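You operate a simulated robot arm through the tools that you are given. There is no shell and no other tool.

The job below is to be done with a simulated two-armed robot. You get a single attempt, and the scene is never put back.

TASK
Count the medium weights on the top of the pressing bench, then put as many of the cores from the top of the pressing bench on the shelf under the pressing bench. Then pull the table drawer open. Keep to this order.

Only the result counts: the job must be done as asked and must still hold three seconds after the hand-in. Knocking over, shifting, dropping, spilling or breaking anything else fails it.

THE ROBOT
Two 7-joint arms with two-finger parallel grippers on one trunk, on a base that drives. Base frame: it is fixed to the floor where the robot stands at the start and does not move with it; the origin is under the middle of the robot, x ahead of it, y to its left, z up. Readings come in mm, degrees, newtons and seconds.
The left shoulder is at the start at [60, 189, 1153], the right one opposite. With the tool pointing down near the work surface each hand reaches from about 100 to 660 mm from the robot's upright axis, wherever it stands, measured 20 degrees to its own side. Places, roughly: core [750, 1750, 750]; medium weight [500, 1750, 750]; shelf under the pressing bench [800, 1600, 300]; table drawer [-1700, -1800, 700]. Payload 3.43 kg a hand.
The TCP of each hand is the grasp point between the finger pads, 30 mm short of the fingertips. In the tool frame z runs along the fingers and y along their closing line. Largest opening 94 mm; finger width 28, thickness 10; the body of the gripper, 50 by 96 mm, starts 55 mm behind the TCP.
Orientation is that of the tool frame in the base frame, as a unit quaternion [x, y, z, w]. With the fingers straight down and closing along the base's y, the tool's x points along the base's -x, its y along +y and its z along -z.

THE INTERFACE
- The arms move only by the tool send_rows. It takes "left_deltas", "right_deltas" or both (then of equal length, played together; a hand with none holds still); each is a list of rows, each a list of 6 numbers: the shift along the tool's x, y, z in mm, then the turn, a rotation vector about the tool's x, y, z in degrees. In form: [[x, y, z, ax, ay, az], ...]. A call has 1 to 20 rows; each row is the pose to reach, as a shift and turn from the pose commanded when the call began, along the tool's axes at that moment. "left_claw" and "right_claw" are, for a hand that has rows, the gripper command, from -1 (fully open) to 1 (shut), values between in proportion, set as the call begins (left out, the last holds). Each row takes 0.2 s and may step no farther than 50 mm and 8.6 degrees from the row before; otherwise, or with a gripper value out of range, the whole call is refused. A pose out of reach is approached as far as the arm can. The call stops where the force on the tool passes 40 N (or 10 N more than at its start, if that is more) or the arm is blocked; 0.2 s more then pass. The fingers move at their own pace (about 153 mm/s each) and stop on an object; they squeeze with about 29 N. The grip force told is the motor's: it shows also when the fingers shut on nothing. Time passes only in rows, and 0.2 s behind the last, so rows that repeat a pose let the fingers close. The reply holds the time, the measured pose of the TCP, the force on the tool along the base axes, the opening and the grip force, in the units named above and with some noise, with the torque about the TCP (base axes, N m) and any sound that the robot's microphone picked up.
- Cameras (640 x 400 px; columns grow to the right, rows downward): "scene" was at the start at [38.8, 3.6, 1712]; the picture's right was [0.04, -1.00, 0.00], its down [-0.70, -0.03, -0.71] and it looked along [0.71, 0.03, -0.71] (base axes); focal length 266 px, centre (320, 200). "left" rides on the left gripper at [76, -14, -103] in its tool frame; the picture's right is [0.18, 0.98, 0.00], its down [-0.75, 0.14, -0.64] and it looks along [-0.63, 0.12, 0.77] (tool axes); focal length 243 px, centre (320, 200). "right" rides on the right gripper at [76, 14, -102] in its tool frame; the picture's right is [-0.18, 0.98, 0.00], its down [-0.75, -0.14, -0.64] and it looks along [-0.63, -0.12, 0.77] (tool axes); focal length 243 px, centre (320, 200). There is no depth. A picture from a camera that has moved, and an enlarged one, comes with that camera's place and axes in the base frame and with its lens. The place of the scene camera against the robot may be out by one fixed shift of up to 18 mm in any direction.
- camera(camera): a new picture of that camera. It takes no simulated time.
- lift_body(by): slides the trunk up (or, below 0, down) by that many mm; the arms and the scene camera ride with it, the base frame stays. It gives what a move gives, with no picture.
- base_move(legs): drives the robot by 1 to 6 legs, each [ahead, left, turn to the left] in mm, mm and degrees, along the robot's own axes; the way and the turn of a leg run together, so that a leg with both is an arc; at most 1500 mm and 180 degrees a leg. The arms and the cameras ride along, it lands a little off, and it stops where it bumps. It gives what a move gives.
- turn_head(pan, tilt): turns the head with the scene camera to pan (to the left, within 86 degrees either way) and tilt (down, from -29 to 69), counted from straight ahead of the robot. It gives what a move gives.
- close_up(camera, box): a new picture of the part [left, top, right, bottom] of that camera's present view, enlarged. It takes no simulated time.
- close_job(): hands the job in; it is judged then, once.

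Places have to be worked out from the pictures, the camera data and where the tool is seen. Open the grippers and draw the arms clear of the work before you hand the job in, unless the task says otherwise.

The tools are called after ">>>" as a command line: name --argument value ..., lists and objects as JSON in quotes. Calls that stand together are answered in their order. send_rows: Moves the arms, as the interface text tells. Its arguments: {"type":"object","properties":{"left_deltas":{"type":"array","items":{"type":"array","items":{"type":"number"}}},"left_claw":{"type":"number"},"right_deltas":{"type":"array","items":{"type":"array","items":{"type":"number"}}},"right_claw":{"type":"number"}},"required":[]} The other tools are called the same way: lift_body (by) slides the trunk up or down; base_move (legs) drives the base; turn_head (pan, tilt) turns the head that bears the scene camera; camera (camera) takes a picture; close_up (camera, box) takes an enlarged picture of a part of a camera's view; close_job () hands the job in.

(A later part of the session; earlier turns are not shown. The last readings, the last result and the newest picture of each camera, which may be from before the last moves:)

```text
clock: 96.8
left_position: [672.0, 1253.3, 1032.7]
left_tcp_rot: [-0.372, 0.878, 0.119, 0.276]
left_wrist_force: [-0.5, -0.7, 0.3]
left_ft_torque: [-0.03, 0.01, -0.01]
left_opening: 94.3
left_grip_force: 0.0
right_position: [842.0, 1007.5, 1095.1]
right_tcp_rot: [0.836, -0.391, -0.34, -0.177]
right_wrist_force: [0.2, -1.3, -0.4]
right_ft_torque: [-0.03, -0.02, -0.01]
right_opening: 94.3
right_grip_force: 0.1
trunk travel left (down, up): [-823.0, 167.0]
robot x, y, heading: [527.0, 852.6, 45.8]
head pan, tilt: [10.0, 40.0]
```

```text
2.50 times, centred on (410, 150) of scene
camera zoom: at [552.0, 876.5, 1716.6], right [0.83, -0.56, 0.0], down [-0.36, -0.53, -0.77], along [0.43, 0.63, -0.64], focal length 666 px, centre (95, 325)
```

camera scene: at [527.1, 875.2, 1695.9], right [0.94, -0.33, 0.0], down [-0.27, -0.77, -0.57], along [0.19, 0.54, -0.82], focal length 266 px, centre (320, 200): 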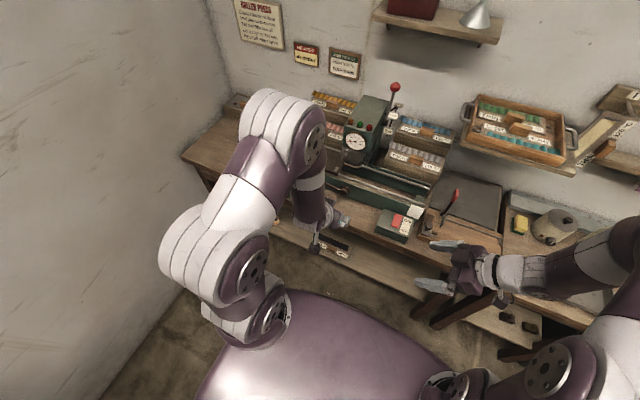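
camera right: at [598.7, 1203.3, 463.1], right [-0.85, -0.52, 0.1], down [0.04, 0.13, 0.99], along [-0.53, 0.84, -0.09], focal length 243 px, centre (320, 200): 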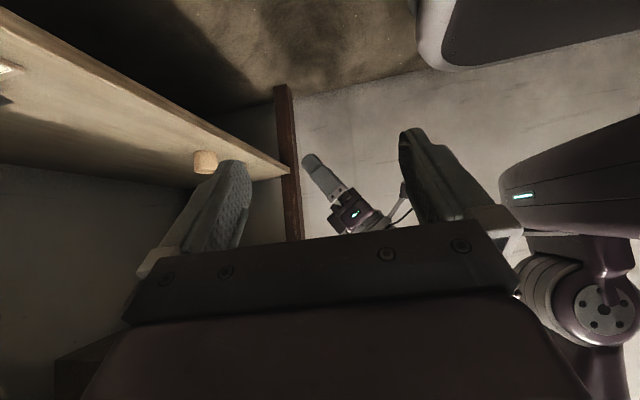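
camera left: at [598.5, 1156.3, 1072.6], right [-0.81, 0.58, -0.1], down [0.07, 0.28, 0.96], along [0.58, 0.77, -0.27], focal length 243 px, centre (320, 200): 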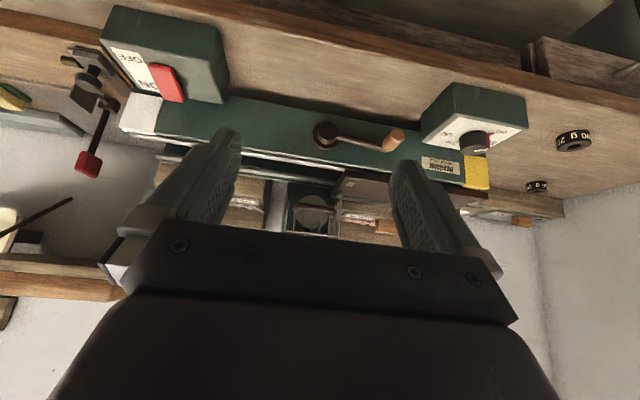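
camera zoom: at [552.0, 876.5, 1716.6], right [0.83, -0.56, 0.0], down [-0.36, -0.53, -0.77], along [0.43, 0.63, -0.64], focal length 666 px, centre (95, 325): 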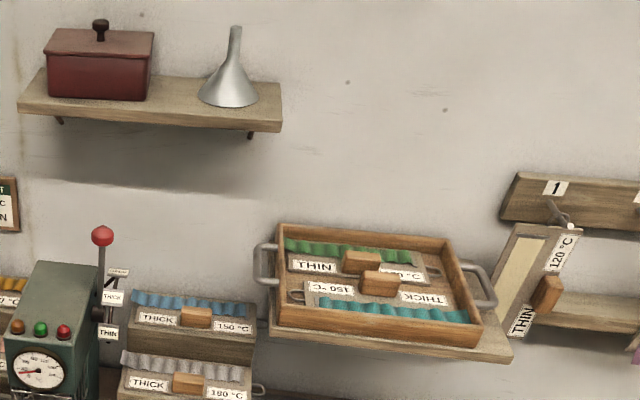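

I look over the rest of the bench top from this angle, to be sure of the count.

>>> camera --camera "scene"

>>> close_up --camera "scene" --box '[230, 180, 430, 305]'

>>> close_up --camera "left" --box '[0, 0, 400, 250]'

```text
taken
camera scene: at [552.0, 876.5, 1716.6], right [0.83, -0.56, 0.0], down [-0.36, -0.53, -0.77], along [0.43, 0.63, -0.64], focal length 266 px, centre (320, 200)
```

scene: 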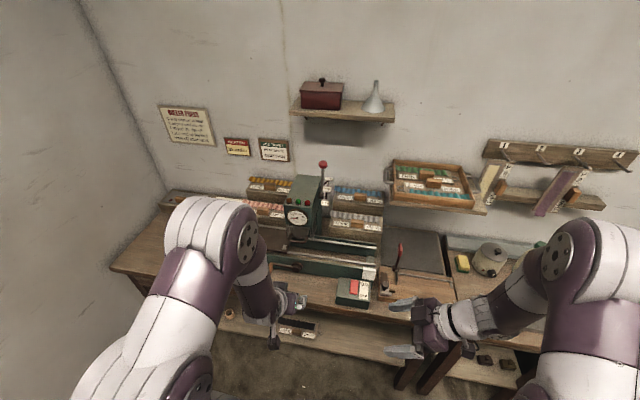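

```text
3.20 times, centred on (330, 242) of scene
camera zoom: at [552.0, 876.5, 1716.6], right [0.83, -0.56, 0.0], down [-0.36, -0.53, -0.77], along [0.43, 0.63, -0.64], focal length 852 px, centre (288, 64)
```

zoom: 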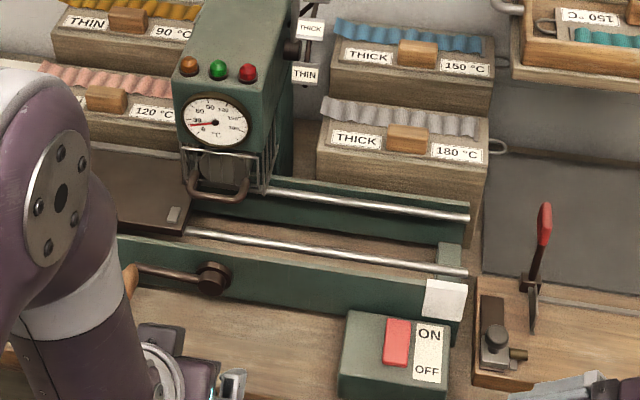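

```text
1.60 times, centred on (200, 125) of left
camera zoom: at [599.0, 1155.7, 1072.7], right [-0.81, 0.58, -0.1], down [0.07, 0.27, 0.96], along [0.58, 0.77, -0.27], focal length 388 px, centre (512, 320)
```

zoom: 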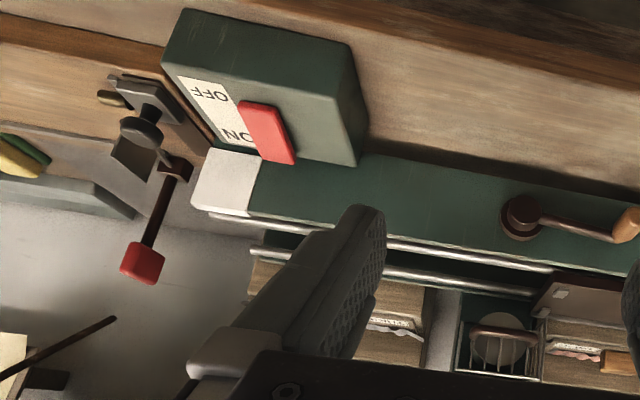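

No other weights are on the bench, so two cores is right and that part is done. I back away, slide right and turn clockwise to face the far side of the room with the table drawer.

>>> base_move --legs '[[-700, 0, 0], [0, -200, 0], [0, 0, -90], [0, 0, -90]]'

>>> turn_head --pan 0 --tilt 25

>>> camera --camera "scene"

```text
clock: 109.5
left_position: [42.2, -220.4, 1033.2]
left_tcp_rot: [0.869, 0.393, -0.273, 0.125]
left_wrist_force: [0.2, -0.4, -0.1]
left_ft_torque: [-0.02, 0.0, -0.05]
left_opening: 94.1
left_grip_force: 0.0
right_position: [-140.4, 17.3, 1093.7]
right_tcp_rot: [0.371, 0.846, -0.169, 0.344]
right_wrist_force: [-0.4, 0.1, 0.0]
right_ft_torque: [-0.03, -0.03, -0.02]
right_opening: 94.0
right_grip_force: 0.1
trunk travel left (down, up): [-823.0, 167.0]
robot x, y, heading: [164.0, 187.7, -131.5]
head pan, tilt: [10.0, 40.0]
```

```text
clock: 110.2
left_position: [41.7, -220.4, 1033.6]
left_tcp_rot: [0.869, 0.393, -0.273, 0.125]
left_wrist_force: [-1.4, 0.2, 0.2]
left_ft_torque: [0.02, -0.01, 0.03]
left_opening: 94.2
left_grip_force: 0.0
right_position: [-139.4, 16.2, 1094.2]
right_tcp_rot: [0.371, 0.846, -0.169, 0.344]
right_wrist_force: [0.5, 0.2, 0.9]
right_ft_torque: [0.03, -0.01, 0.01]
right_opening: 94.2
right_grip_force: 0.1
trunk travel left (down, up): [-823.0, 167.0]
robot x, y, heading: [164.0, 190.4, -131.3]
head pan, tilt: [0.0, 25.0]
```

```text
taken
camera scene: at [162.1, 165.4, 1739.9], right [-0.75, 0.66, 0.0], down [0.28, 0.32, -0.91], along [-0.6, -0.68, -0.42], focal length 266 px, centre (320, 200)
```

scene: 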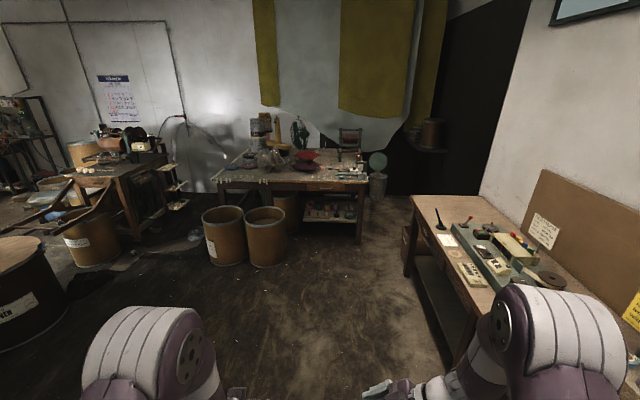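

The table straight ahead with a cluttered top is where the drawer should be. I zoom in on it.

>>> close_up --camera "scene" --box '[200, 110, 400, 260]'

>>> close_up --camera "scene" --box '[270, 160, 400, 240]'

>>> close_up --camera "scene" --box '[390, 170, 640, 340]'

```text
2.67 times, centred on (300, 185) of scene
camera zoom: at [162.1, 165.4, 1739.9], right [-0.75, 0.66, 0.0], down [0.28, 0.32, -0.91], along [-0.6, -0.68, -0.42], focal length 710 px, centre (373, 240)
```

zoom: 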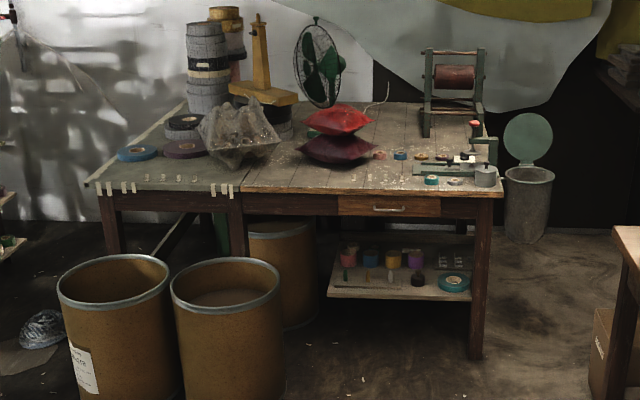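

```text
4.92 times, centred on (335, 200) of scene
camera zoom: at [162.1, 165.4, 1739.9], right [-0.75, 0.66, 0.0], down [0.28, 0.32, -0.91], along [-0.6, -0.68, -0.42], focal length 1312 px, centre (246, 200)
```

zoom: 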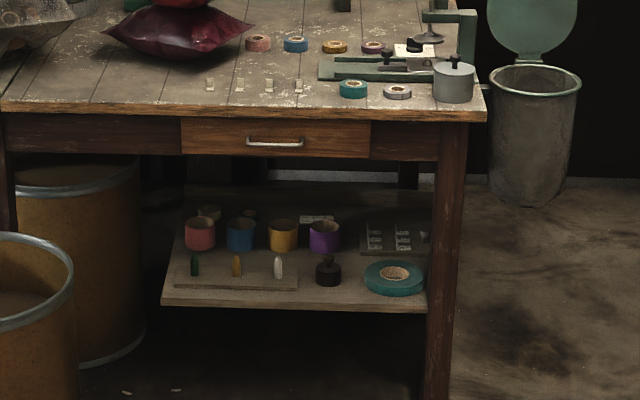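

```text
2.35 times, centred on (515, 255) of scene
camera zoom: at [162.1, 165.4, 1739.9], right [-0.75, 0.66, 0.0], down [0.28, 0.32, -0.91], along [-0.6, -0.68, -0.42], focal length 627 px, centre (-139, 71)
```

zoom: 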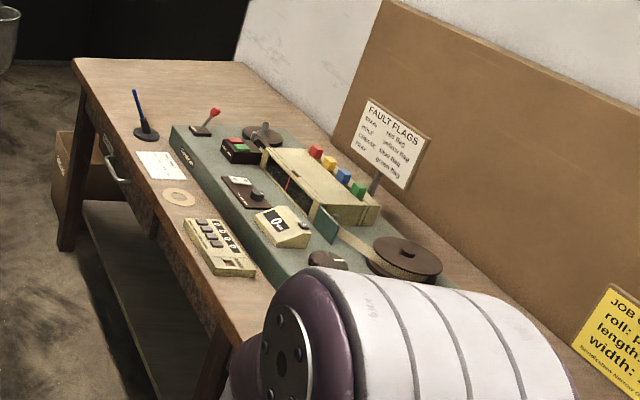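

The drawer with its bar handle is in the front of the table straight ahead, near (−1543, −1684, 700). The way is clear, drums lie to the left, so I turn to −135° and drive 1400 mm toward it.

>>> base_move --legs '[[0, 0, -3.7], [1400, 0, 0]]'

>>> turn_head --pan 0 --tilt 40

>>> camera --camera "scene"

```text
clock: 117.6
left_position: [-949.4, -1203.2, 1033.3]
left_tcp_rot: [0.877, 0.374, -0.276, 0.119]
left_wrist_force: [0.6, 1.4, 0.1]
left_ft_torque: [0.04, 0.03, 0.0]
left_opening: 94.2
left_grip_force: 0.0
right_position: [-1118.7, -958.5, 1095.1]
right_tcp_rot: [0.39, 0.837, -0.178, 0.34]
right_wrist_force: [-0.1, -0.5, 0.0]
right_ft_torque: [0.0, 0.01, 0.0]
right_opening: 94.1
right_grip_force: 0.0
trunk travel left (down, up): [-823.0, 167.0]
robot x, y, heading: [-809.1, -797.2, -134.1]
head pan, tilt: [0.0, 25.0]
```

```text
clock: 118.4
left_position: [-948.9, -1202.8, 1032.6]
left_tcp_rot: [0.877, 0.375, -0.275, 0.12]
left_wrist_force: [0.1, 0.1, 0.4]
left_ft_torque: [-0.01, -0.01, 0.0]
left_opening: 93.9
left_grip_force: 0.1
right_position: [-1119.2, -957.1, 1093.9]
right_tcp_rot: [0.389, 0.838, -0.176, 0.341]
right_wrist_force: [-0.3, -0.5, -1.6]
right_ft_torque: [0.02, -0.01, 0.03]
right_opening: 94.1
right_grip_force: 0.1
trunk travel left (down, up): [-823.0, 167.0]
robot x, y, heading: [-808.5, -798.8, -134.0]
head pan, tilt: [0.0, 40.0]
```

```text
taken
camera scene: at [-807.1, -817.2, 1716.7], right [-0.72, 0.69, 0.0], down [0.45, 0.46, -0.77], along [-0.53, -0.55, -0.64], focal length 266 px, centre (320, 200)
```

scene: 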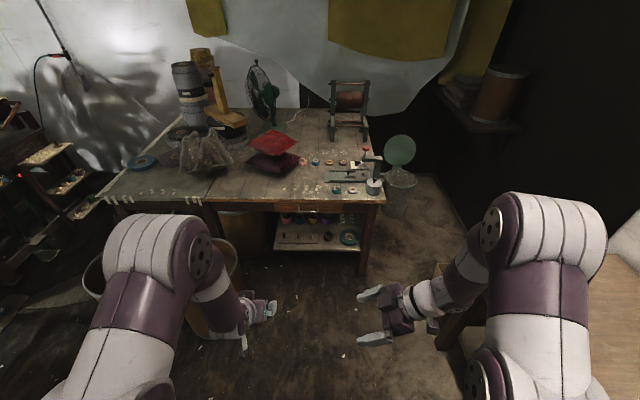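

I zoom in on the drawer and its handle from here.

>>> close_up --camera "scene" --box '[210, 170, 410, 295]'

>>> close_up --camera "left" --box '[0, 0, 640, 400]'

>>> camera --camera "right"

```text
3.20 times, centred on (310, 232) of scene
camera zoom: at [-807.1, -817.2, 1716.7], right [-0.72, 0.69, 0.0], down [0.45, 0.46, -0.77], along [-0.53, -0.55, -0.64], focal length 852 px, centre (352, 96)
```

zoom: 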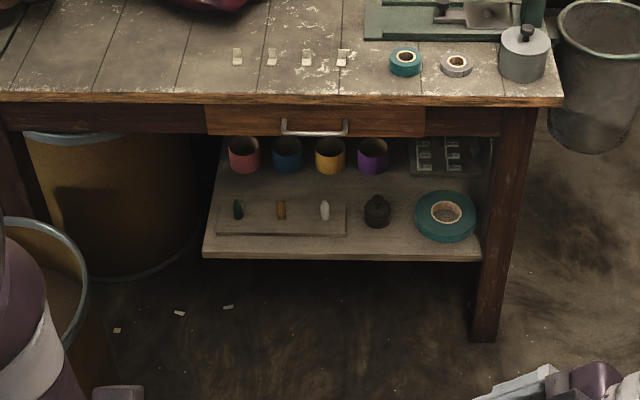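

```text
1.00 times, centred on (320, 200) of left (not enlarged: the box is as wide or as high as the picture)
camera zoom: at [-874.9, -1106.9, 1072.6], right [0.81, -0.57, -0.1], down [-0.07, -0.28, 0.96], along [-0.58, -0.77, -0.27], focal length 243 px, centre (320, 200)
```

zoom: 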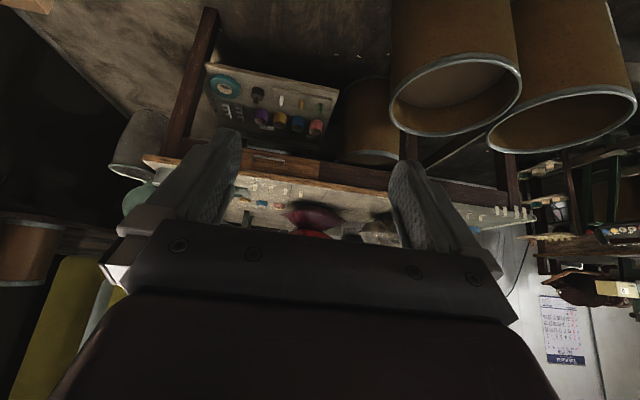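

```text
taken
camera right: at [-1186.4, -851.5, 1113.0], right [0.84, 0.53, 0.1], down [-0.04, -0.13, 0.99], along [0.53, -0.84, -0.09], focal length 243 px, centre (320, 200)
```

right: 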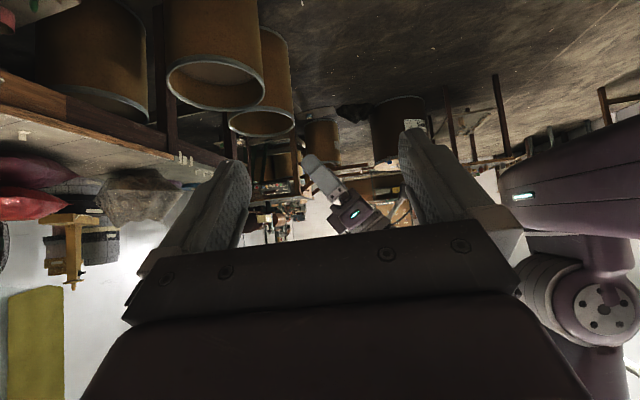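

The handle lies about 1120 mm ahead of me and 93 mm to the left, at z ≈ 705. In free space I first stretch the left hand forward 200 mm while pitching it toward horizontal.

>>> send_rows --left_deltas '[[-27.3, 0, 19.1, 0, -7.1, 0], [-54.6, 0, 38.2, 0, -14.3, 0], [-81.9, 0, 57.4, 0, -21.4, 0], [-109.2, 0, 76.5, 0, -28.6, 0], [-136.5, 0, 95.6, 0, -35.7, 0], [-163.8, 0, 114.7, 0, -42.9, 0], [-163.8, 0, 114.7, 0, -50, 0]]'

>>> camera --camera "scene"

```text
clock: 120.0
left_position: [-1090.8, -1352.5, 1032.6]
left_tcp_rot: [0.678, 0.288, -0.621, 0.267]
left_wrist_force: [-0.2, -0.2, 0.5]
left_ft_torque: [-0.03, -0.02, -0.02]
left_opening: 94.0
left_grip_force: 0.0
right_position: [-1118.4, -958.8, 1095.6]
right_tcp_rot: [0.39, 0.837, -0.177, 0.341]
right_wrist_force: [0.0, -0.8, 0.2]
right_ft_torque: [0.01, -0.01, -0.01]
right_opening: 94.1
right_grip_force: 0.0
trunk travel left (down, up): [-823.0, 167.0]
robot x, y, heading: [-805.9, -800.2, -134.3]
head pan, tilt: [0.0, 40.0]
```

```text
taken
camera scene: at [-806.9, -817.1, 1716.6], right [-0.72, 0.69, 0.0], down [0.45, 0.46, -0.77], along [-0.53, -0.55, -0.64], focal length 266 px, centre (320, 200)
```

scene: 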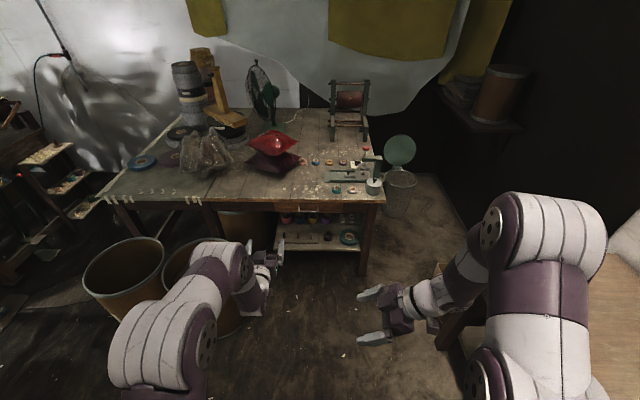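

The horizontal posture is reached. Now I roll the left hand 90° about its own axis so the fingers close vertically.

>>> send_rows --left_deltas '[[0, 0, 0, 0, 0, 8.2], [0, 0, 0, 0, 0, 16.4], [0, 0, 0, 0, 0, 24.5], [0, 0, 0, 0, 0, 32.7], [0, 0, 0, 0, 0, 40.9], [0, 0, 0, 0, 0, 49.1], [0, 0, 0, 0, 0, 57.3], [0, 0, 0, 0, 0, 65.5], [0, 0, 0, 0, 0, 73.6], [0, 0, 0, 0, 0, 81.8], [0, 0, 0, 0, 0, 90]]'

>>> camera --camera "scene"

>>> camera --camera "left"

```text
clock: 122.4
left_position: [-1086.8, -1349.1, 1033.3]
left_tcp_rot: [0.683, -0.277, -0.25, 0.628]
left_wrist_force: [-1.0, 0.2, -1.1]
left_ft_torque: [0.0, 0.0, 0.0]
left_opening: 94.3
left_grip_force: 0.1
right_position: [-1118.6, -958.8, 1095.2]
right_tcp_rot: [0.389, 0.837, -0.177, 0.341]
right_wrist_force: [-0.2, 0.8, 0.6]
right_ft_torque: [0.03, -0.04, -0.01]
right_opening: 93.9
right_grip_force: 0.1
trunk travel left (down, up): [-823.0, 167.0]
robot x, y, heading: [-805.5, -798.3, -133.8]
head pan, tilt: [0.0, 40.0]
```

```text
taken
camera scene: at [-807.0, -817.1, 1716.6], right [-0.72, 0.69, 0.0], down [0.45, 0.46, -0.77], along [-0.53, -0.55, -0.64], focal length 266 px, centre (320, 200)
```

scene: 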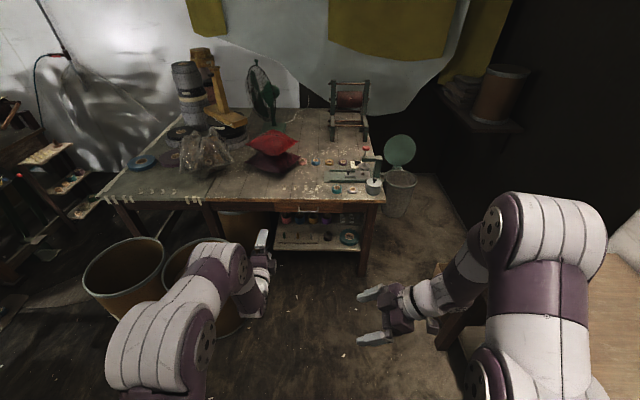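

```text
taken
camera left: at [-959.9, -1327.0, 1028.0], right [0.07, -0.19, 0.98], down [-0.11, 0.97, 0.19], along [-0.99, -0.12, 0.05], focal length 243 px, centre (320, 200)
```

left: 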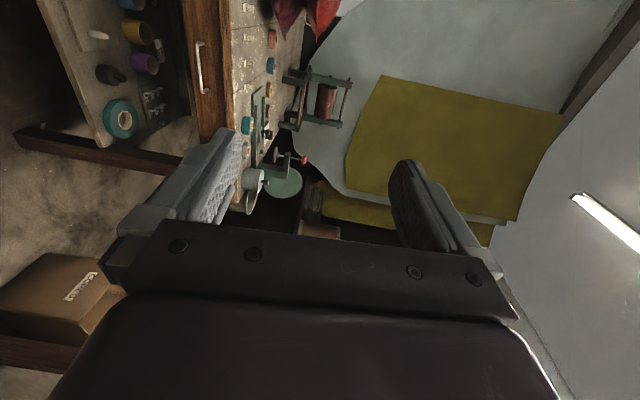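

The roll worked, and the left camera already sees the bar handle. I lower the trunk 328 mm to the handle's height, then slide right 80 mm and drive ahead 250 mm.

>>> lift_body --by -328

>>> base_move --legs '[[0, -80, 0], [250, 0, 0]]'

>>> camera --camera "scene"

>>> camera --camera "left"

>>> camera --camera "right"

```text
clock: 125.6
left_position: [-1087.0, -1348.2, 705.7]
left_tcp_rot: [0.684, -0.275, -0.251, 0.627]
left_wrist_force: [-0.1, 0.0, -0.3]
left_ft_torque: [-0.02, 0.02, -0.01]
left_opening: 94.2
left_grip_force: 0.1
right_position: [-1118.3, -958.1, 767.3]
right_tcp_rot: [0.389, 0.837, -0.177, 0.341]
right_wrist_force: [0.4, -0.3, -0.7]
right_ft_torque: [0.01, 0.0, 0.04]
right_opening: 94.0
right_grip_force: 0.0
trunk travel left (down, up): [-495.0, 495.0]
robot x, y, heading: [-807.6, -798.6, -133.9]
head pan, tilt: [0.0, 40.0]
```

```text
clock: 128.1
left_position: [-1315.1, -1473.5, 705.1]
left_tcp_rot: [0.684, -0.274, -0.25, 0.628]
left_wrist_force: [1.5, -1.0, 0.1]
left_ft_torque: [-0.03, 0.04, 0.01]
left_opening: 94.1
left_grip_force: 0.1
right_position: [-1350.8, -1083.8, 767.1]
right_tcp_rot: [0.387, 0.838, -0.176, 0.341]
right_wrist_force: [-0.1, -0.1, -0.8]
right_ft_torque: [-0.02, 0.02, 0.02]
right_opening: 94.1
right_grip_force: 0.0
trunk travel left (down, up): [-495.0, 495.0]
robot x, y, heading: [-1040.8, -922.7, -133.7]
head pan, tilt: [0.0, 40.0]
```

```text
taken
camera scene: at [-1038.9, -941.7, 1388.6], right [-0.72, 0.69, 0.0], down [0.45, 0.47, -0.77], along [-0.53, -0.55, -0.64], focal length 266 px, centre (320, 200)
```

scene: 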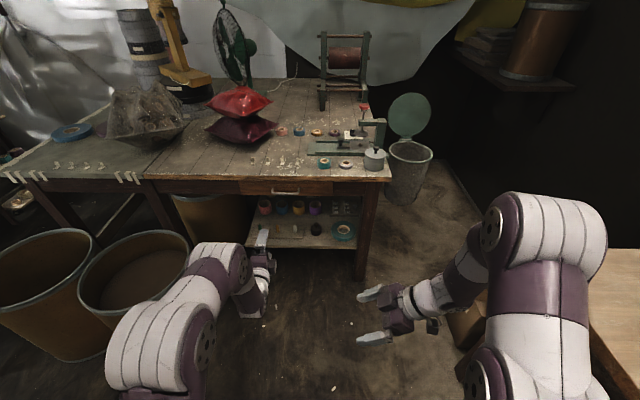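

```text
taken
camera left: at [-1189.5, -1451.6, 699.3], right [0.07, -0.19, 0.98], down [-0.11, 0.97, 0.19], along [-0.99, -0.13, 0.05], focal length 243 px, centre (320, 200)
```

left: 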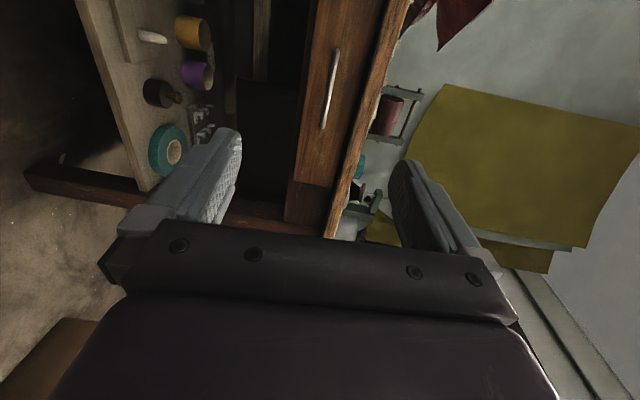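

```text
taken
camera right: at [-1417.7, -976.9, 784.7], right [0.84, 0.53, 0.1], down [-0.04, -0.13, 0.99], along [0.54, -0.84, -0.09], focal length 243 px, centre (320, 200)
```

right: 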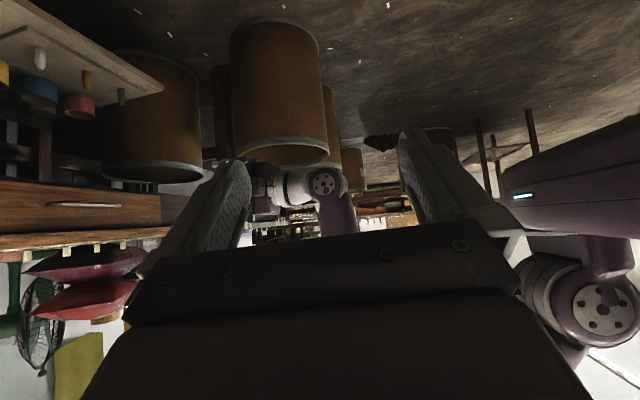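

Both hand cameras see the handle now. I zoom in on each to triangulate the bar precisely.

>>> close_up --camera "left" --box '[240, 20, 420, 160]'

>>> close_up --camera "right" --box '[0, 160, 180, 270]'

>>> close_up --camera "scene" --box '[220, 160, 340, 240]'

```text
2.86 times, centred on (330, 90) of left
camera zoom: at [-1189.5, -1451.6, 699.3], right [0.07, -0.19, 0.98], down [-0.11, 0.97, 0.19], along [-0.99, -0.13, 0.05], focal length 693 px, centre (291, 514)
```

zoom: 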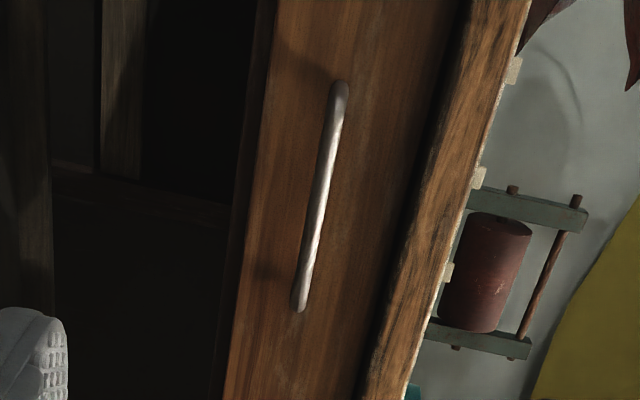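

```text
3.56 times, centred on (90, 215) of right
camera zoom: at [-1417.7, -976.9, 784.7], right [0.84, 0.53, 0.1], down [-0.04, -0.13, 0.99], along [0.54, -0.84, -0.09], focal length 863 px, centre (1138, 147)
```

zoom: 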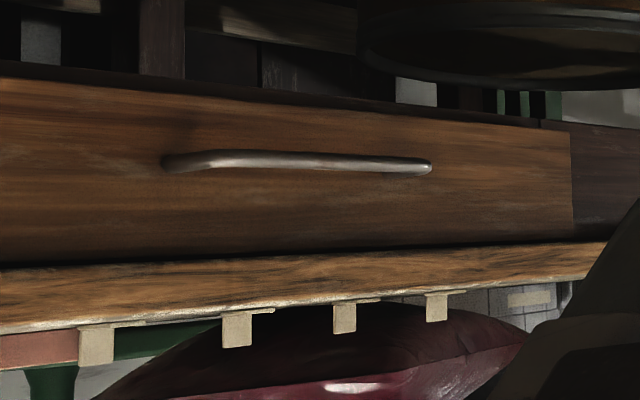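

```text
5.00 times, centred on (280, 200) of scene
camera zoom: at [-1038.9, -941.7, 1388.6], right [-0.72, 0.69, 0.0], down [0.45, 0.47, -0.77], along [-0.53, -0.55, -0.64], focal length 1332 px, centre (520, 200)
```

zoom: 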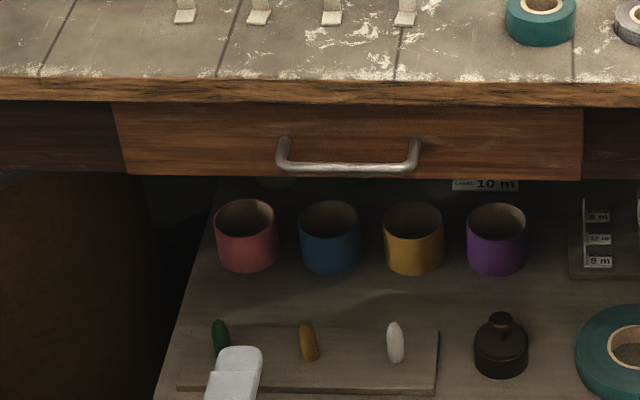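

Triangulation puts the bar's centre at (−1547, −1668, 700), about 33 mm proud of the drawer, with the table board above z ≈ 749. I narrow the finger opening to about 44 mm and drive 220 mm ahead.

>>> send_rows --left_deltas '[[0, 0, 0, 0, 0, 0], [0, 0, 0, 0, 0, 0]]' --left_claw 0.06

>>> base_move --legs '[[215, 0, 0]]'

>>> camera --camera "left"

>>> camera --camera "right"

>>> camera --camera "scene"

```text
clock: 128.7
left_position: [-1317.0, -1472.4, 706.0]
left_tcp_rot: [0.685, -0.274, -0.249, 0.628]
left_wrist_force: [0.3, 0.2, -0.7]
left_ft_torque: [0.02, -0.03, 0.01]
left_opening: 44.1
left_grip_force: 0.1
right_position: [-1350.4, -1082.5, 766.9]
right_tcp_rot: [0.387, 0.838, -0.176, 0.341]
right_wrist_force: [0.5, -0.5, 0.8]
right_ft_torque: [0.02, -0.04, 0.03]
right_opening: 94.0
right_grip_force: 0.1
trunk travel left (down, up): [-495.0, 495.0]
robot x, y, heading: [-1034.3, -919.6, -133.9]
head pan, tilt: [0.0, 40.0]
```

```text
clock: 130.3
left_position: [-1463.6, -1627.9, 703.3]
left_tcp_rot: [0.685, -0.273, -0.25, 0.627]
left_wrist_force: [0.0, 0.3, -0.6]
left_ft_torque: [-0.01, 0.02, -0.01]
left_opening: 44.4
left_grip_force: 0.1
right_position: [-1497.8, -1237.4, 766.6]
right_tcp_rot: [0.388, 0.838, -0.176, 0.34]
right_wrist_force: [0.3, -0.3, -0.2]
right_ft_torque: [0.01, -0.02, 0.01]
right_opening: 94.2
right_grip_force: 0.0
trunk travel left (down, up): [-495.0, 495.0]
robot x, y, heading: [-1184.4, -1075.8, -133.7]
head pan, tilt: [0.0, 40.0]
```

```text
taken
camera left: at [-1336.7, -1605.8, 699.3], right [0.07, -0.19, 0.98], down [-0.12, 0.97, 0.19], along [-0.99, -0.13, 0.05], focal length 243 px, centre (320, 200)
```

left: 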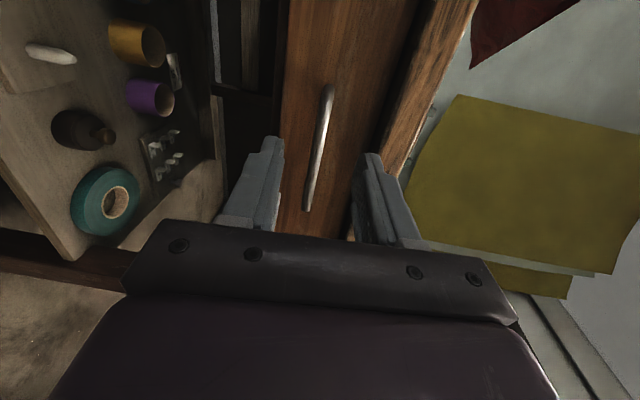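

```text
taken
camera right: at [-1565.2, -1131.3, 784.7], right [0.84, 0.53, 0.1], down [-0.04, -0.13, 0.99], along [0.54, -0.84, -0.09], focal length 243 px, centre (320, 200)
```

right: 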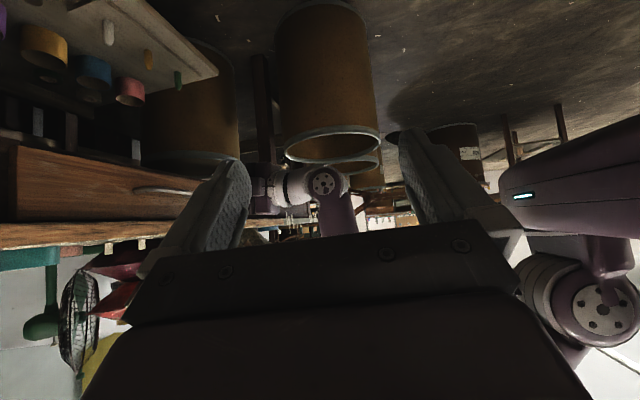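

```text
taken
camera scene: at [-1186.4, -1096.0, 1388.6], right [-0.72, 0.69, 0.0], down [0.44, 0.47, -0.77], along [-0.53, -0.55, -0.64], focal length 266 px, centre (320, 200)
```

scene: 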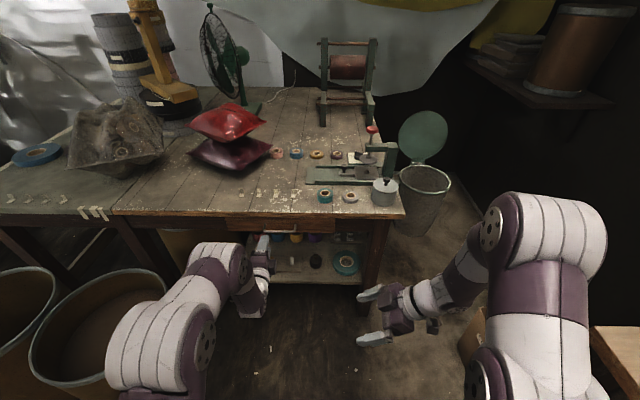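

The bar lies between the finger planes. I shift the hand 32 mm to the bar's middle and then slide forward 74 mm so the fingers go above and below it.

>>> send_rows --left_deltas '[[-16, 2, 0, 0, 0, 0], [-32.5, 4.2, 5, 0, 0, 0], [-32.5, 4.2, 25, 0, 0, 0], [-32.5, 4.2, 45, 0, 0, 0], [-32.5, 4.2, 55, 0, 0, 0]]'

>>> camera --camera "left"

>>> close_up --camera "left" --box '[230, 60, 420, 240]'

>>> close_up --camera "scene" --box '[200, 190, 340, 280]'

```text
clock: 131.5
left_position: [-1525.6, -1644.3, 702.4]
left_tcp_rot: [0.685, -0.275, -0.249, 0.628]
left_wrist_force: [-0.4, 0.1, -0.3]
left_ft_torque: [0.0, -0.02, 0.01]
left_opening: 43.9
left_grip_force: 0.2
right_position: [-1496.4, -1238.1, 767.2]
right_tcp_rot: [0.387, 0.839, -0.175, 0.34]
right_wrist_force: [-0.9, 0.1, 0.0]
right_ft_torque: [0.03, -0.01, 0.01]
right_opening: 94.0
right_grip_force: 0.1
trunk travel left (down, up): [-495.0, 495.0]
robot x, y, heading: [-1186.9, -1075.8, -133.9]
head pan, tilt: [0.0, 40.0]
```

```text
taken
camera left: at [-1398.6, -1623.3, 697.2], right [0.07, -0.19, 0.98], down [-0.12, 0.97, 0.19], along [-0.99, -0.13, 0.05], focal length 243 px, centre (320, 200)
```

left: 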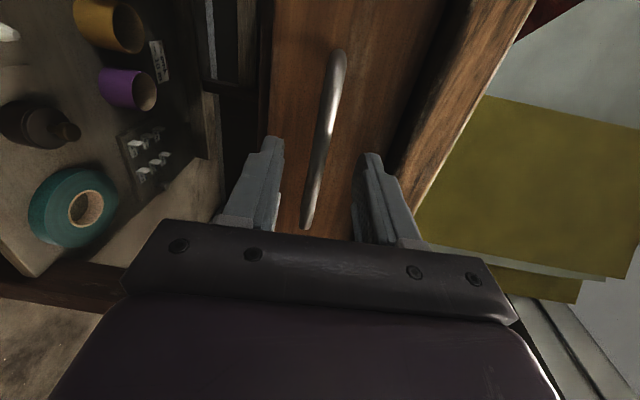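

```text
2.22 times, centred on (325, 150) of left
camera zoom: at [-1398.6, -1623.3, 697.2], right [0.07, -0.19, 0.98], down [-0.12, 0.97, 0.19], along [-0.99, -0.13, 0.05], focal length 539 px, centre (309, 311)
```

zoom: 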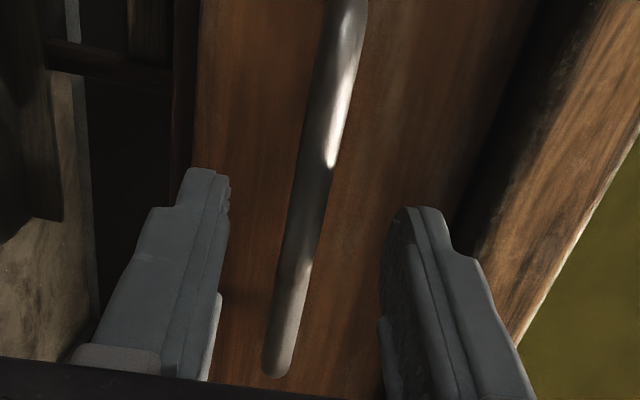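

```text
4.44 times, centred on (270, 235) of scene
camera zoom: at [-1185.6, -1095.2, 1388.6], right [-0.72, 0.69, 0.0], down [0.44, 0.46, -0.77], along [-0.53, -0.55, -0.64], focal length 1184 px, centre (542, 44)
```

zoom: 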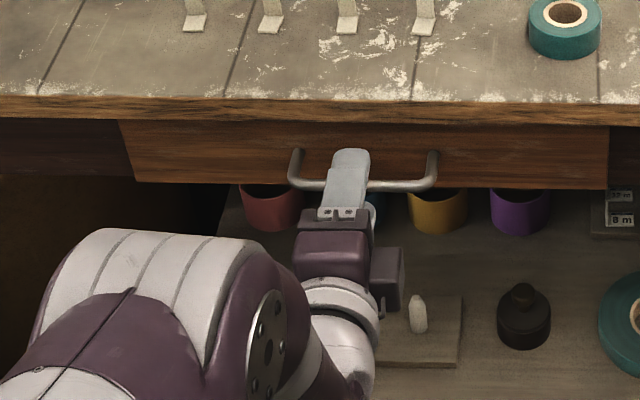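

The fingertips are just reaching the bar, which runs 28–32 mm ahead of the TCP at the right height. I go 18 mm further.

>>> send_rows --left_deltas '[[0, 0, 9, 0, 0, 0], [0, 0, 18, 0, 0, 0]]'

>>> close_up --camera "left" --box '[230, 60, 420, 240]'

>>> close_up --camera "scene" --box '[200, 190, 340, 280]'

```text
clock: 132.1
left_position: [-1537.2, -1656.8, 702.0]
left_tcp_rot: [0.685, -0.274, -0.249, 0.628]
left_wrist_force: [0.1, 0.5, 0.9]
left_ft_torque: [0.02, 0.01, 0.03]
left_opening: 44.4
left_grip_force: 0.0
right_position: [-1496.8, -1236.9, 767.8]
right_tcp_rot: [0.387, 0.839, -0.175, 0.341]
right_wrist_force: [0.0, 0.0, -0.1]
right_ft_torque: [-0.01, 0.02, -0.01]
right_opening: 93.9
right_grip_force: 0.1
trunk travel left (down, up): [-495.0, 495.0]
robot x, y, heading: [-1187.3, -1079.0, -133.7]
head pan, tilt: [0.0, 40.0]
```

```text
2.22 times, centred on (325, 150) of left
camera zoom: at [-1410.7, -1634.6, 696.6], right [0.07, -0.19, 0.98], down [-0.12, 0.97, 0.19], along [-0.99, -0.13, 0.05], focal length 539 px, centre (309, 311)
```

zoom: 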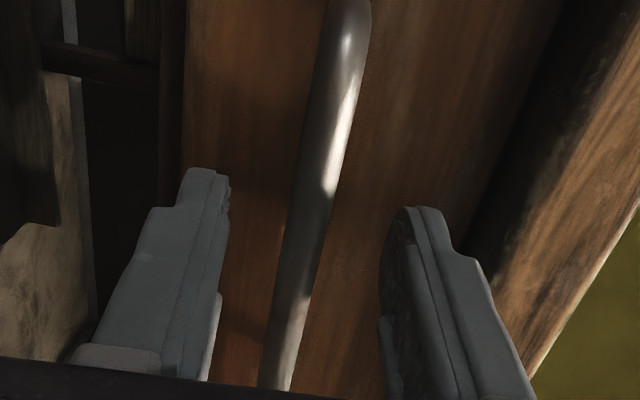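

```text
4.44 times, centred on (270, 235) of scene
camera zoom: at [-1185.6, -1095.1, 1388.6], right [-0.72, 0.69, 0.0], down [0.44, 0.46, -0.77], along [-0.53, -0.55, -0.64], focal length 1184 px, centre (542, 44)
```

zoom: 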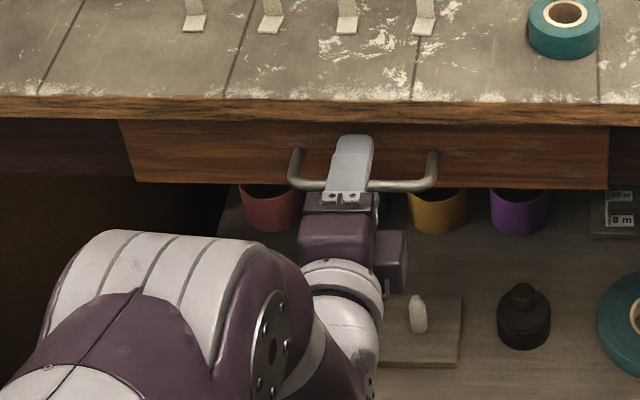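

The bar is now about 12 mm ahead of the TCP and roughly 3 mm below the finger centre. I drop the hand 3 mm and close on the bar.

>>> send_rows --left_deltas '[[0, -3, 0, 0, 0, 0]]'

>>> send_rows --left_deltas '[[0, 0, 0, 0, 0, 0], [0, 0, 0, 0, 0, 0], [0, 0, 0, 0, 0, 0], [0, 0, 0, 0, 0, 0]]' --left_claw 1

>>> close_up --camera "left" --box '[230, 60, 420, 240]'

```text
clock: 132.5
left_position: [-1537.1, -1657.5, 700.8]
left_tcp_rot: [0.684, -0.274, -0.249, 0.629]
left_wrist_force: [-0.2, 0.6, 0.0]
left_ft_torque: [-0.01, -0.01, -0.02]
left_opening: 44.0
left_grip_force: 0.1
right_position: [-1496.8, -1237.5, 765.9]
right_tcp_rot: [0.386, 0.838, -0.176, 0.342]
right_wrist_force: [0.0, -0.4, 0.0]
right_ft_torque: [-0.07, -0.01, -0.03]
right_opening: 94.0
right_grip_force: 0.0
trunk travel left (down, up): [-495.0, 495.0]
robot x, y, heading: [-1185.8, -1077.1, -133.8]
head pan, tilt: [0.0, 40.0]
```

```text
clock: 133.5
left_position: [-1535.9, -1655.9, 699.7]
left_tcp_rot: [0.685, -0.275, -0.249, 0.627]
left_wrist_force: [0.3, -0.2, -0.9]
left_ft_torque: [0.18, 0.18, 0.08]
left_opening: 9.4
left_grip_force: 43.6
right_position: [-1496.7, -1237.9, 767.5]
right_tcp_rot: [0.387, 0.838, -0.176, 0.342]
right_wrist_force: [0.1, -0.8, -0.1]
right_ft_torque: [-0.01, 0.01, 0.02]
right_opening: 93.8
right_grip_force: 0.1
trunk travel left (down, up): [-495.0, 495.0]
robot x, y, heading: [-1188.5, -1076.5, -134.1]
head pan, tilt: [0.0, 40.0]
```

```text
2.22 times, centred on (325, 150) of left
camera zoom: at [-1410.2, -1635.1, 694.1], right [0.07, -0.19, 0.98], down [-0.12, 0.97, 0.19], along [-0.99, -0.13, 0.05], focal length 539 px, centre (309, 311)
```

zoom: 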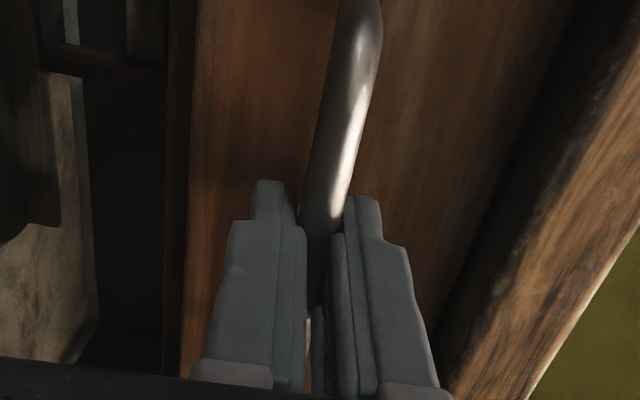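

The bar is firmly gripped (9.4 mm, 44 N). I pull straight outward 50 mm in small steps and watch the force.

>>> send_rows --left_deltas '[[0.2, -0.9, -10, 0, 0, 0], [0.4, -1.7, -19.9, 0, 0, 0], [0.6, -2.6, -29.9, 0, 0, 0], [0.8, -3.4, -39.8, 0, 0, 0], [1, -4.3, -49.8, 0, 0, 0]]'

>>> camera --camera "scene"

>>> camera --camera "left"

```text
clock: 134.7
left_position: [-1501.3, -1620.4, 699.7]
left_tcp_rot: [0.685, -0.275, -0.248, 0.627]
left_wrist_force: [-1.5, 2.4, -1.0]
left_ft_torque: [0.27, 0.24, -1.17]
left_opening: 9.7
left_grip_force: 43.7
right_position: [-1496.7, -1237.9, 766.9]
right_tcp_rot: [0.387, 0.839, -0.176, 0.341]
right_wrist_force: [-0.1, -0.1, -0.9]
right_ft_torque: [-0.03, 0.02, 0.01]
right_opening: 94.2
right_grip_force: 0.0
trunk travel left (down, up): [-495.0, 495.0]
robot x, y, heading: [-1181.7, -1072.6, -133.5]
head pan, tilt: [0.0, 40.0]
```

```text
taken
camera scene: at [-1185.7, -1094.9, 1388.6], right [-0.72, 0.69, 0.0], down [0.44, 0.46, -0.77], along [-0.53, -0.55, -0.64], focal length 266 px, centre (320, 200)
```

scene: 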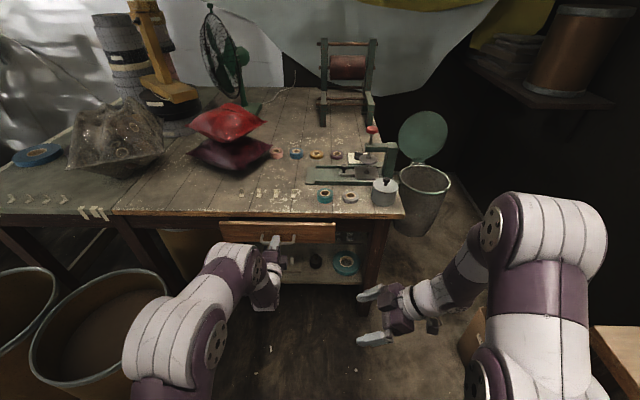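

```text
taken
camera left: at [-1373.8, -1598.8, 694.1], right [0.07, -0.19, 0.98], down [-0.11, 0.97, 0.19], along [-0.99, -0.13, 0.05], focal length 243 px, centre (320, 200)
```

left: 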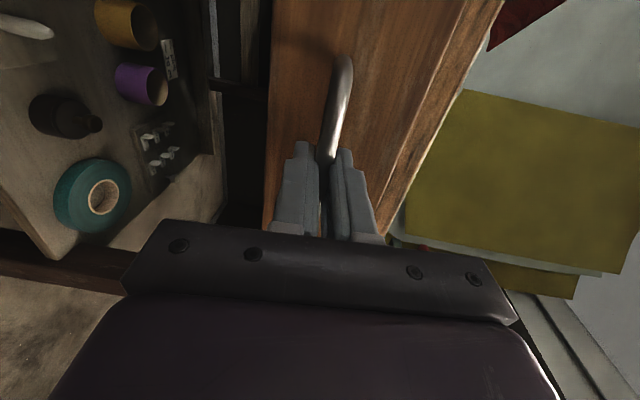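

The drawer slides out with little force. I pull another 100 mm.

>>> send_rows --left_deltas '[[0.3, -1.1, -12.5, 0, 0, 0], [0.5, -2.2, -24.9, 0, 0, 0], [0.8, -3.2, -37.4, 0, 0, 0], [1, -4.3, -49.8, 0, 0, 0], [1.3, -5.4, -62.3, 0, 0, 0], [1.5, -6.5, -74.7, 0, 0, 0], [1.8, -7.5, -87.2, 0, 0, 0], [2, -8.6, -99.6, 0, 0, 0]]'

>>> camera --camera "scene"

>>> camera --camera "left"

```text
clock: 136.5
left_position: [-1430.1, -1550.7, 700.6]
left_tcp_rot: [0.685, -0.275, -0.249, 0.627]
left_wrist_force: [-0.8, 1.6, -11.0]
left_ft_torque: [0.2, 0.02, 1.13]
left_opening: 9.6
left_grip_force: 43.5
right_position: [-1496.6, -1236.4, 766.5]
right_tcp_rot: [0.387, 0.839, -0.176, 0.341]
right_wrist_force: [0.1, 0.3, -0.2]
right_ft_torque: [0.0, 0.0, -0.01]
right_opening: 93.9
right_grip_force: 0.0
trunk travel left (down, up): [-495.0, 495.0]
robot x, y, heading: [-1182.8, -1073.9, -133.8]
head pan, tilt: [0.0, 40.0]
```

```text
taken
camera scene: at [-1186.3, -1096.0, 1388.5], right [-0.72, 0.69, 0.0], down [0.44, 0.47, -0.77], along [-0.53, -0.55, -0.64], focal length 266 px, centre (320, 200)
```

scene: 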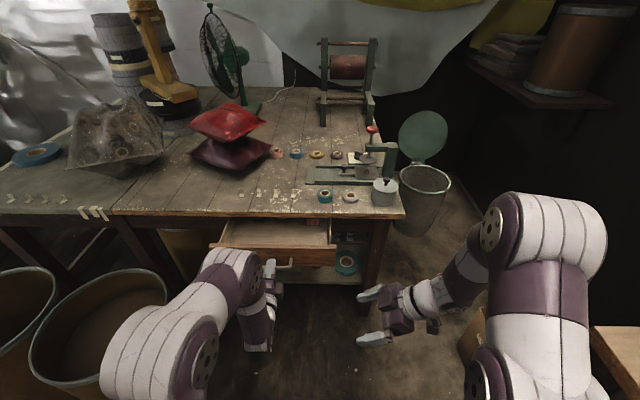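

```text
taken
camera left: at [-1303.9, -1528.7, 694.5], right [0.07, -0.19, 0.98], down [-0.12, 0.97, 0.2], along [-0.99, -0.13, 0.05], focal length 243 px, centre (320, 200)
```

left: 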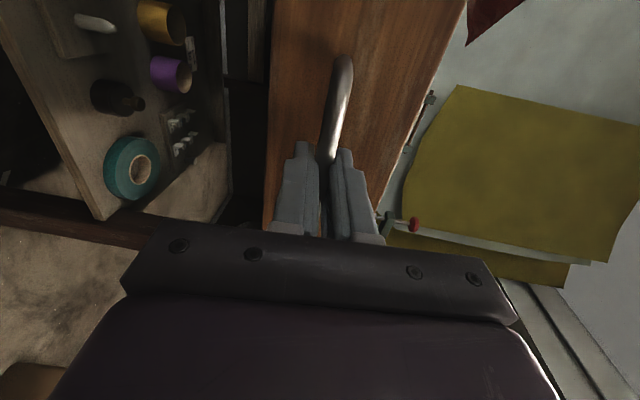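

The drawer is out about 150 mm; a slight vertical load shows, so I drop 1 mm while pulling another 60 mm.

>>> send_rows --left_deltas '[[0.2, -2, -12, 0, 0, 0], [0.5, -3.1, -23.9, 0, 0, 0], [0.7, -4.1, -35.9, 0, 0, 0], [1, -5.1, -47.8, 0, 0, 0], [1.2, -6.2, -59.8, 0, 0, 0]]'

>>> camera --camera "scene"

>>> camera --camera "left"

```text
clock: 137.7
left_position: [-1387.8, -1508.6, 700.1]
left_tcp_rot: [0.684, -0.274, -0.249, 0.629]
left_wrist_force: [1.7, -1.7, -5.4]
left_ft_torque: [0.16, 0.02, 0.93]
left_opening: 9.7
left_grip_force: 43.1
right_position: [-1495.9, -1238.0, 767.3]
right_tcp_rot: [0.387, 0.839, -0.176, 0.34]
right_wrist_force: [-0.4, 0.0, 0.6]
right_ft_torque: [-0.02, -0.03, 0.02]
right_opening: 93.9
right_grip_force: 0.1
trunk travel left (down, up): [-495.0, 495.0]
robot x, y, heading: [-1189.1, -1078.6, -133.7]
head pan, tilt: [0.0, 40.0]
```

```text
taken
camera scene: at [-1185.4, -1095.8, 1388.7], right [-0.72, 0.69, 0.0], down [0.44, 0.47, -0.77], along [-0.53, -0.55, -0.64], focal length 266 px, centre (320, 200)
```

scene: 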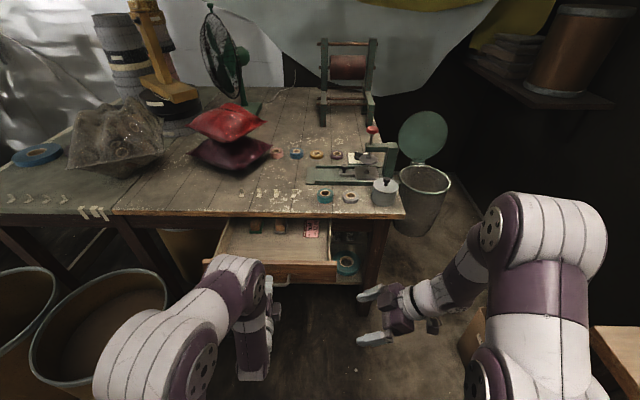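

```text
taken
camera left: at [-1262.1, -1486.5, 693.8], right [0.07, -0.19, 0.98], down [-0.12, 0.97, 0.19], along [-0.99, -0.13, 0.05], focal length 243 px, centre (320, 200)
```

left: 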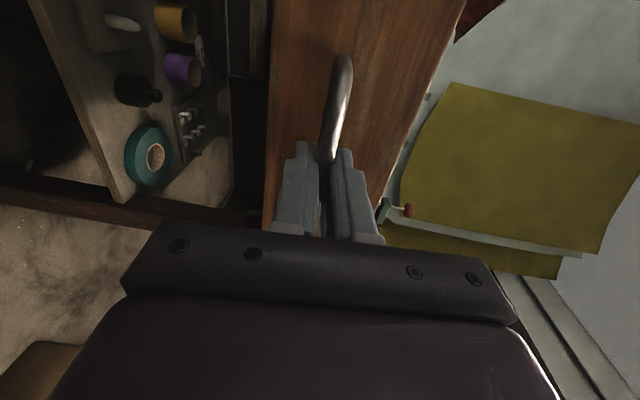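

The drawer is out about 210 mm and its contents show. I keep pulling gently with the arm, 50 mm more, to look for the end stop.

>>> send_rows --left_deltas '[[0.2, -1.4, -10, 0, 0, 0], [0.4, -2.2, -19.9, 0, 0, 0], [0.6, -3.1, -29.9, 0, 0, 0], [0.8, -3.9, -39.8, 0, 0, 0], [1, -4.8, -49.8, 0, 0, 0]]'

>>> camera --camera "scene"

```text
clock: 138.9
left_position: [-1352.7, -1473.3, 699.7]
left_tcp_rot: [0.684, -0.275, -0.25, 0.628]
left_wrist_force: [5.9, -6.5, 2.3]
left_ft_torque: [0.05, 0.09, -0.3]
left_opening: 9.6
left_grip_force: 43.5
right_position: [-1496.8, -1238.0, 766.7]
right_tcp_rot: [0.387, 0.838, -0.176, 0.341]
right_wrist_force: [-0.3, -0.2, -0.8]
right_ft_torque: [0.0, 0.02, 0.01]
right_opening: 94.1
right_grip_force: 0.0
trunk travel left (down, up): [-495.0, 495.0]
robot x, y, heading: [-1183.0, -1074.2, -133.6]
head pan, tilt: [0.0, 40.0]
```

```text
taken
camera scene: at [-1184.4, -1095.7, 1388.7], right [-0.72, 0.69, 0.0], down [0.44, 0.47, -0.77], along [-0.53, -0.55, -0.64], focal length 266 px, centre (320, 200)
```

scene: 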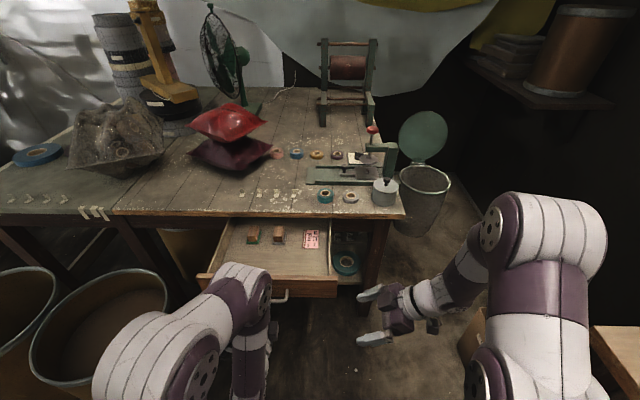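

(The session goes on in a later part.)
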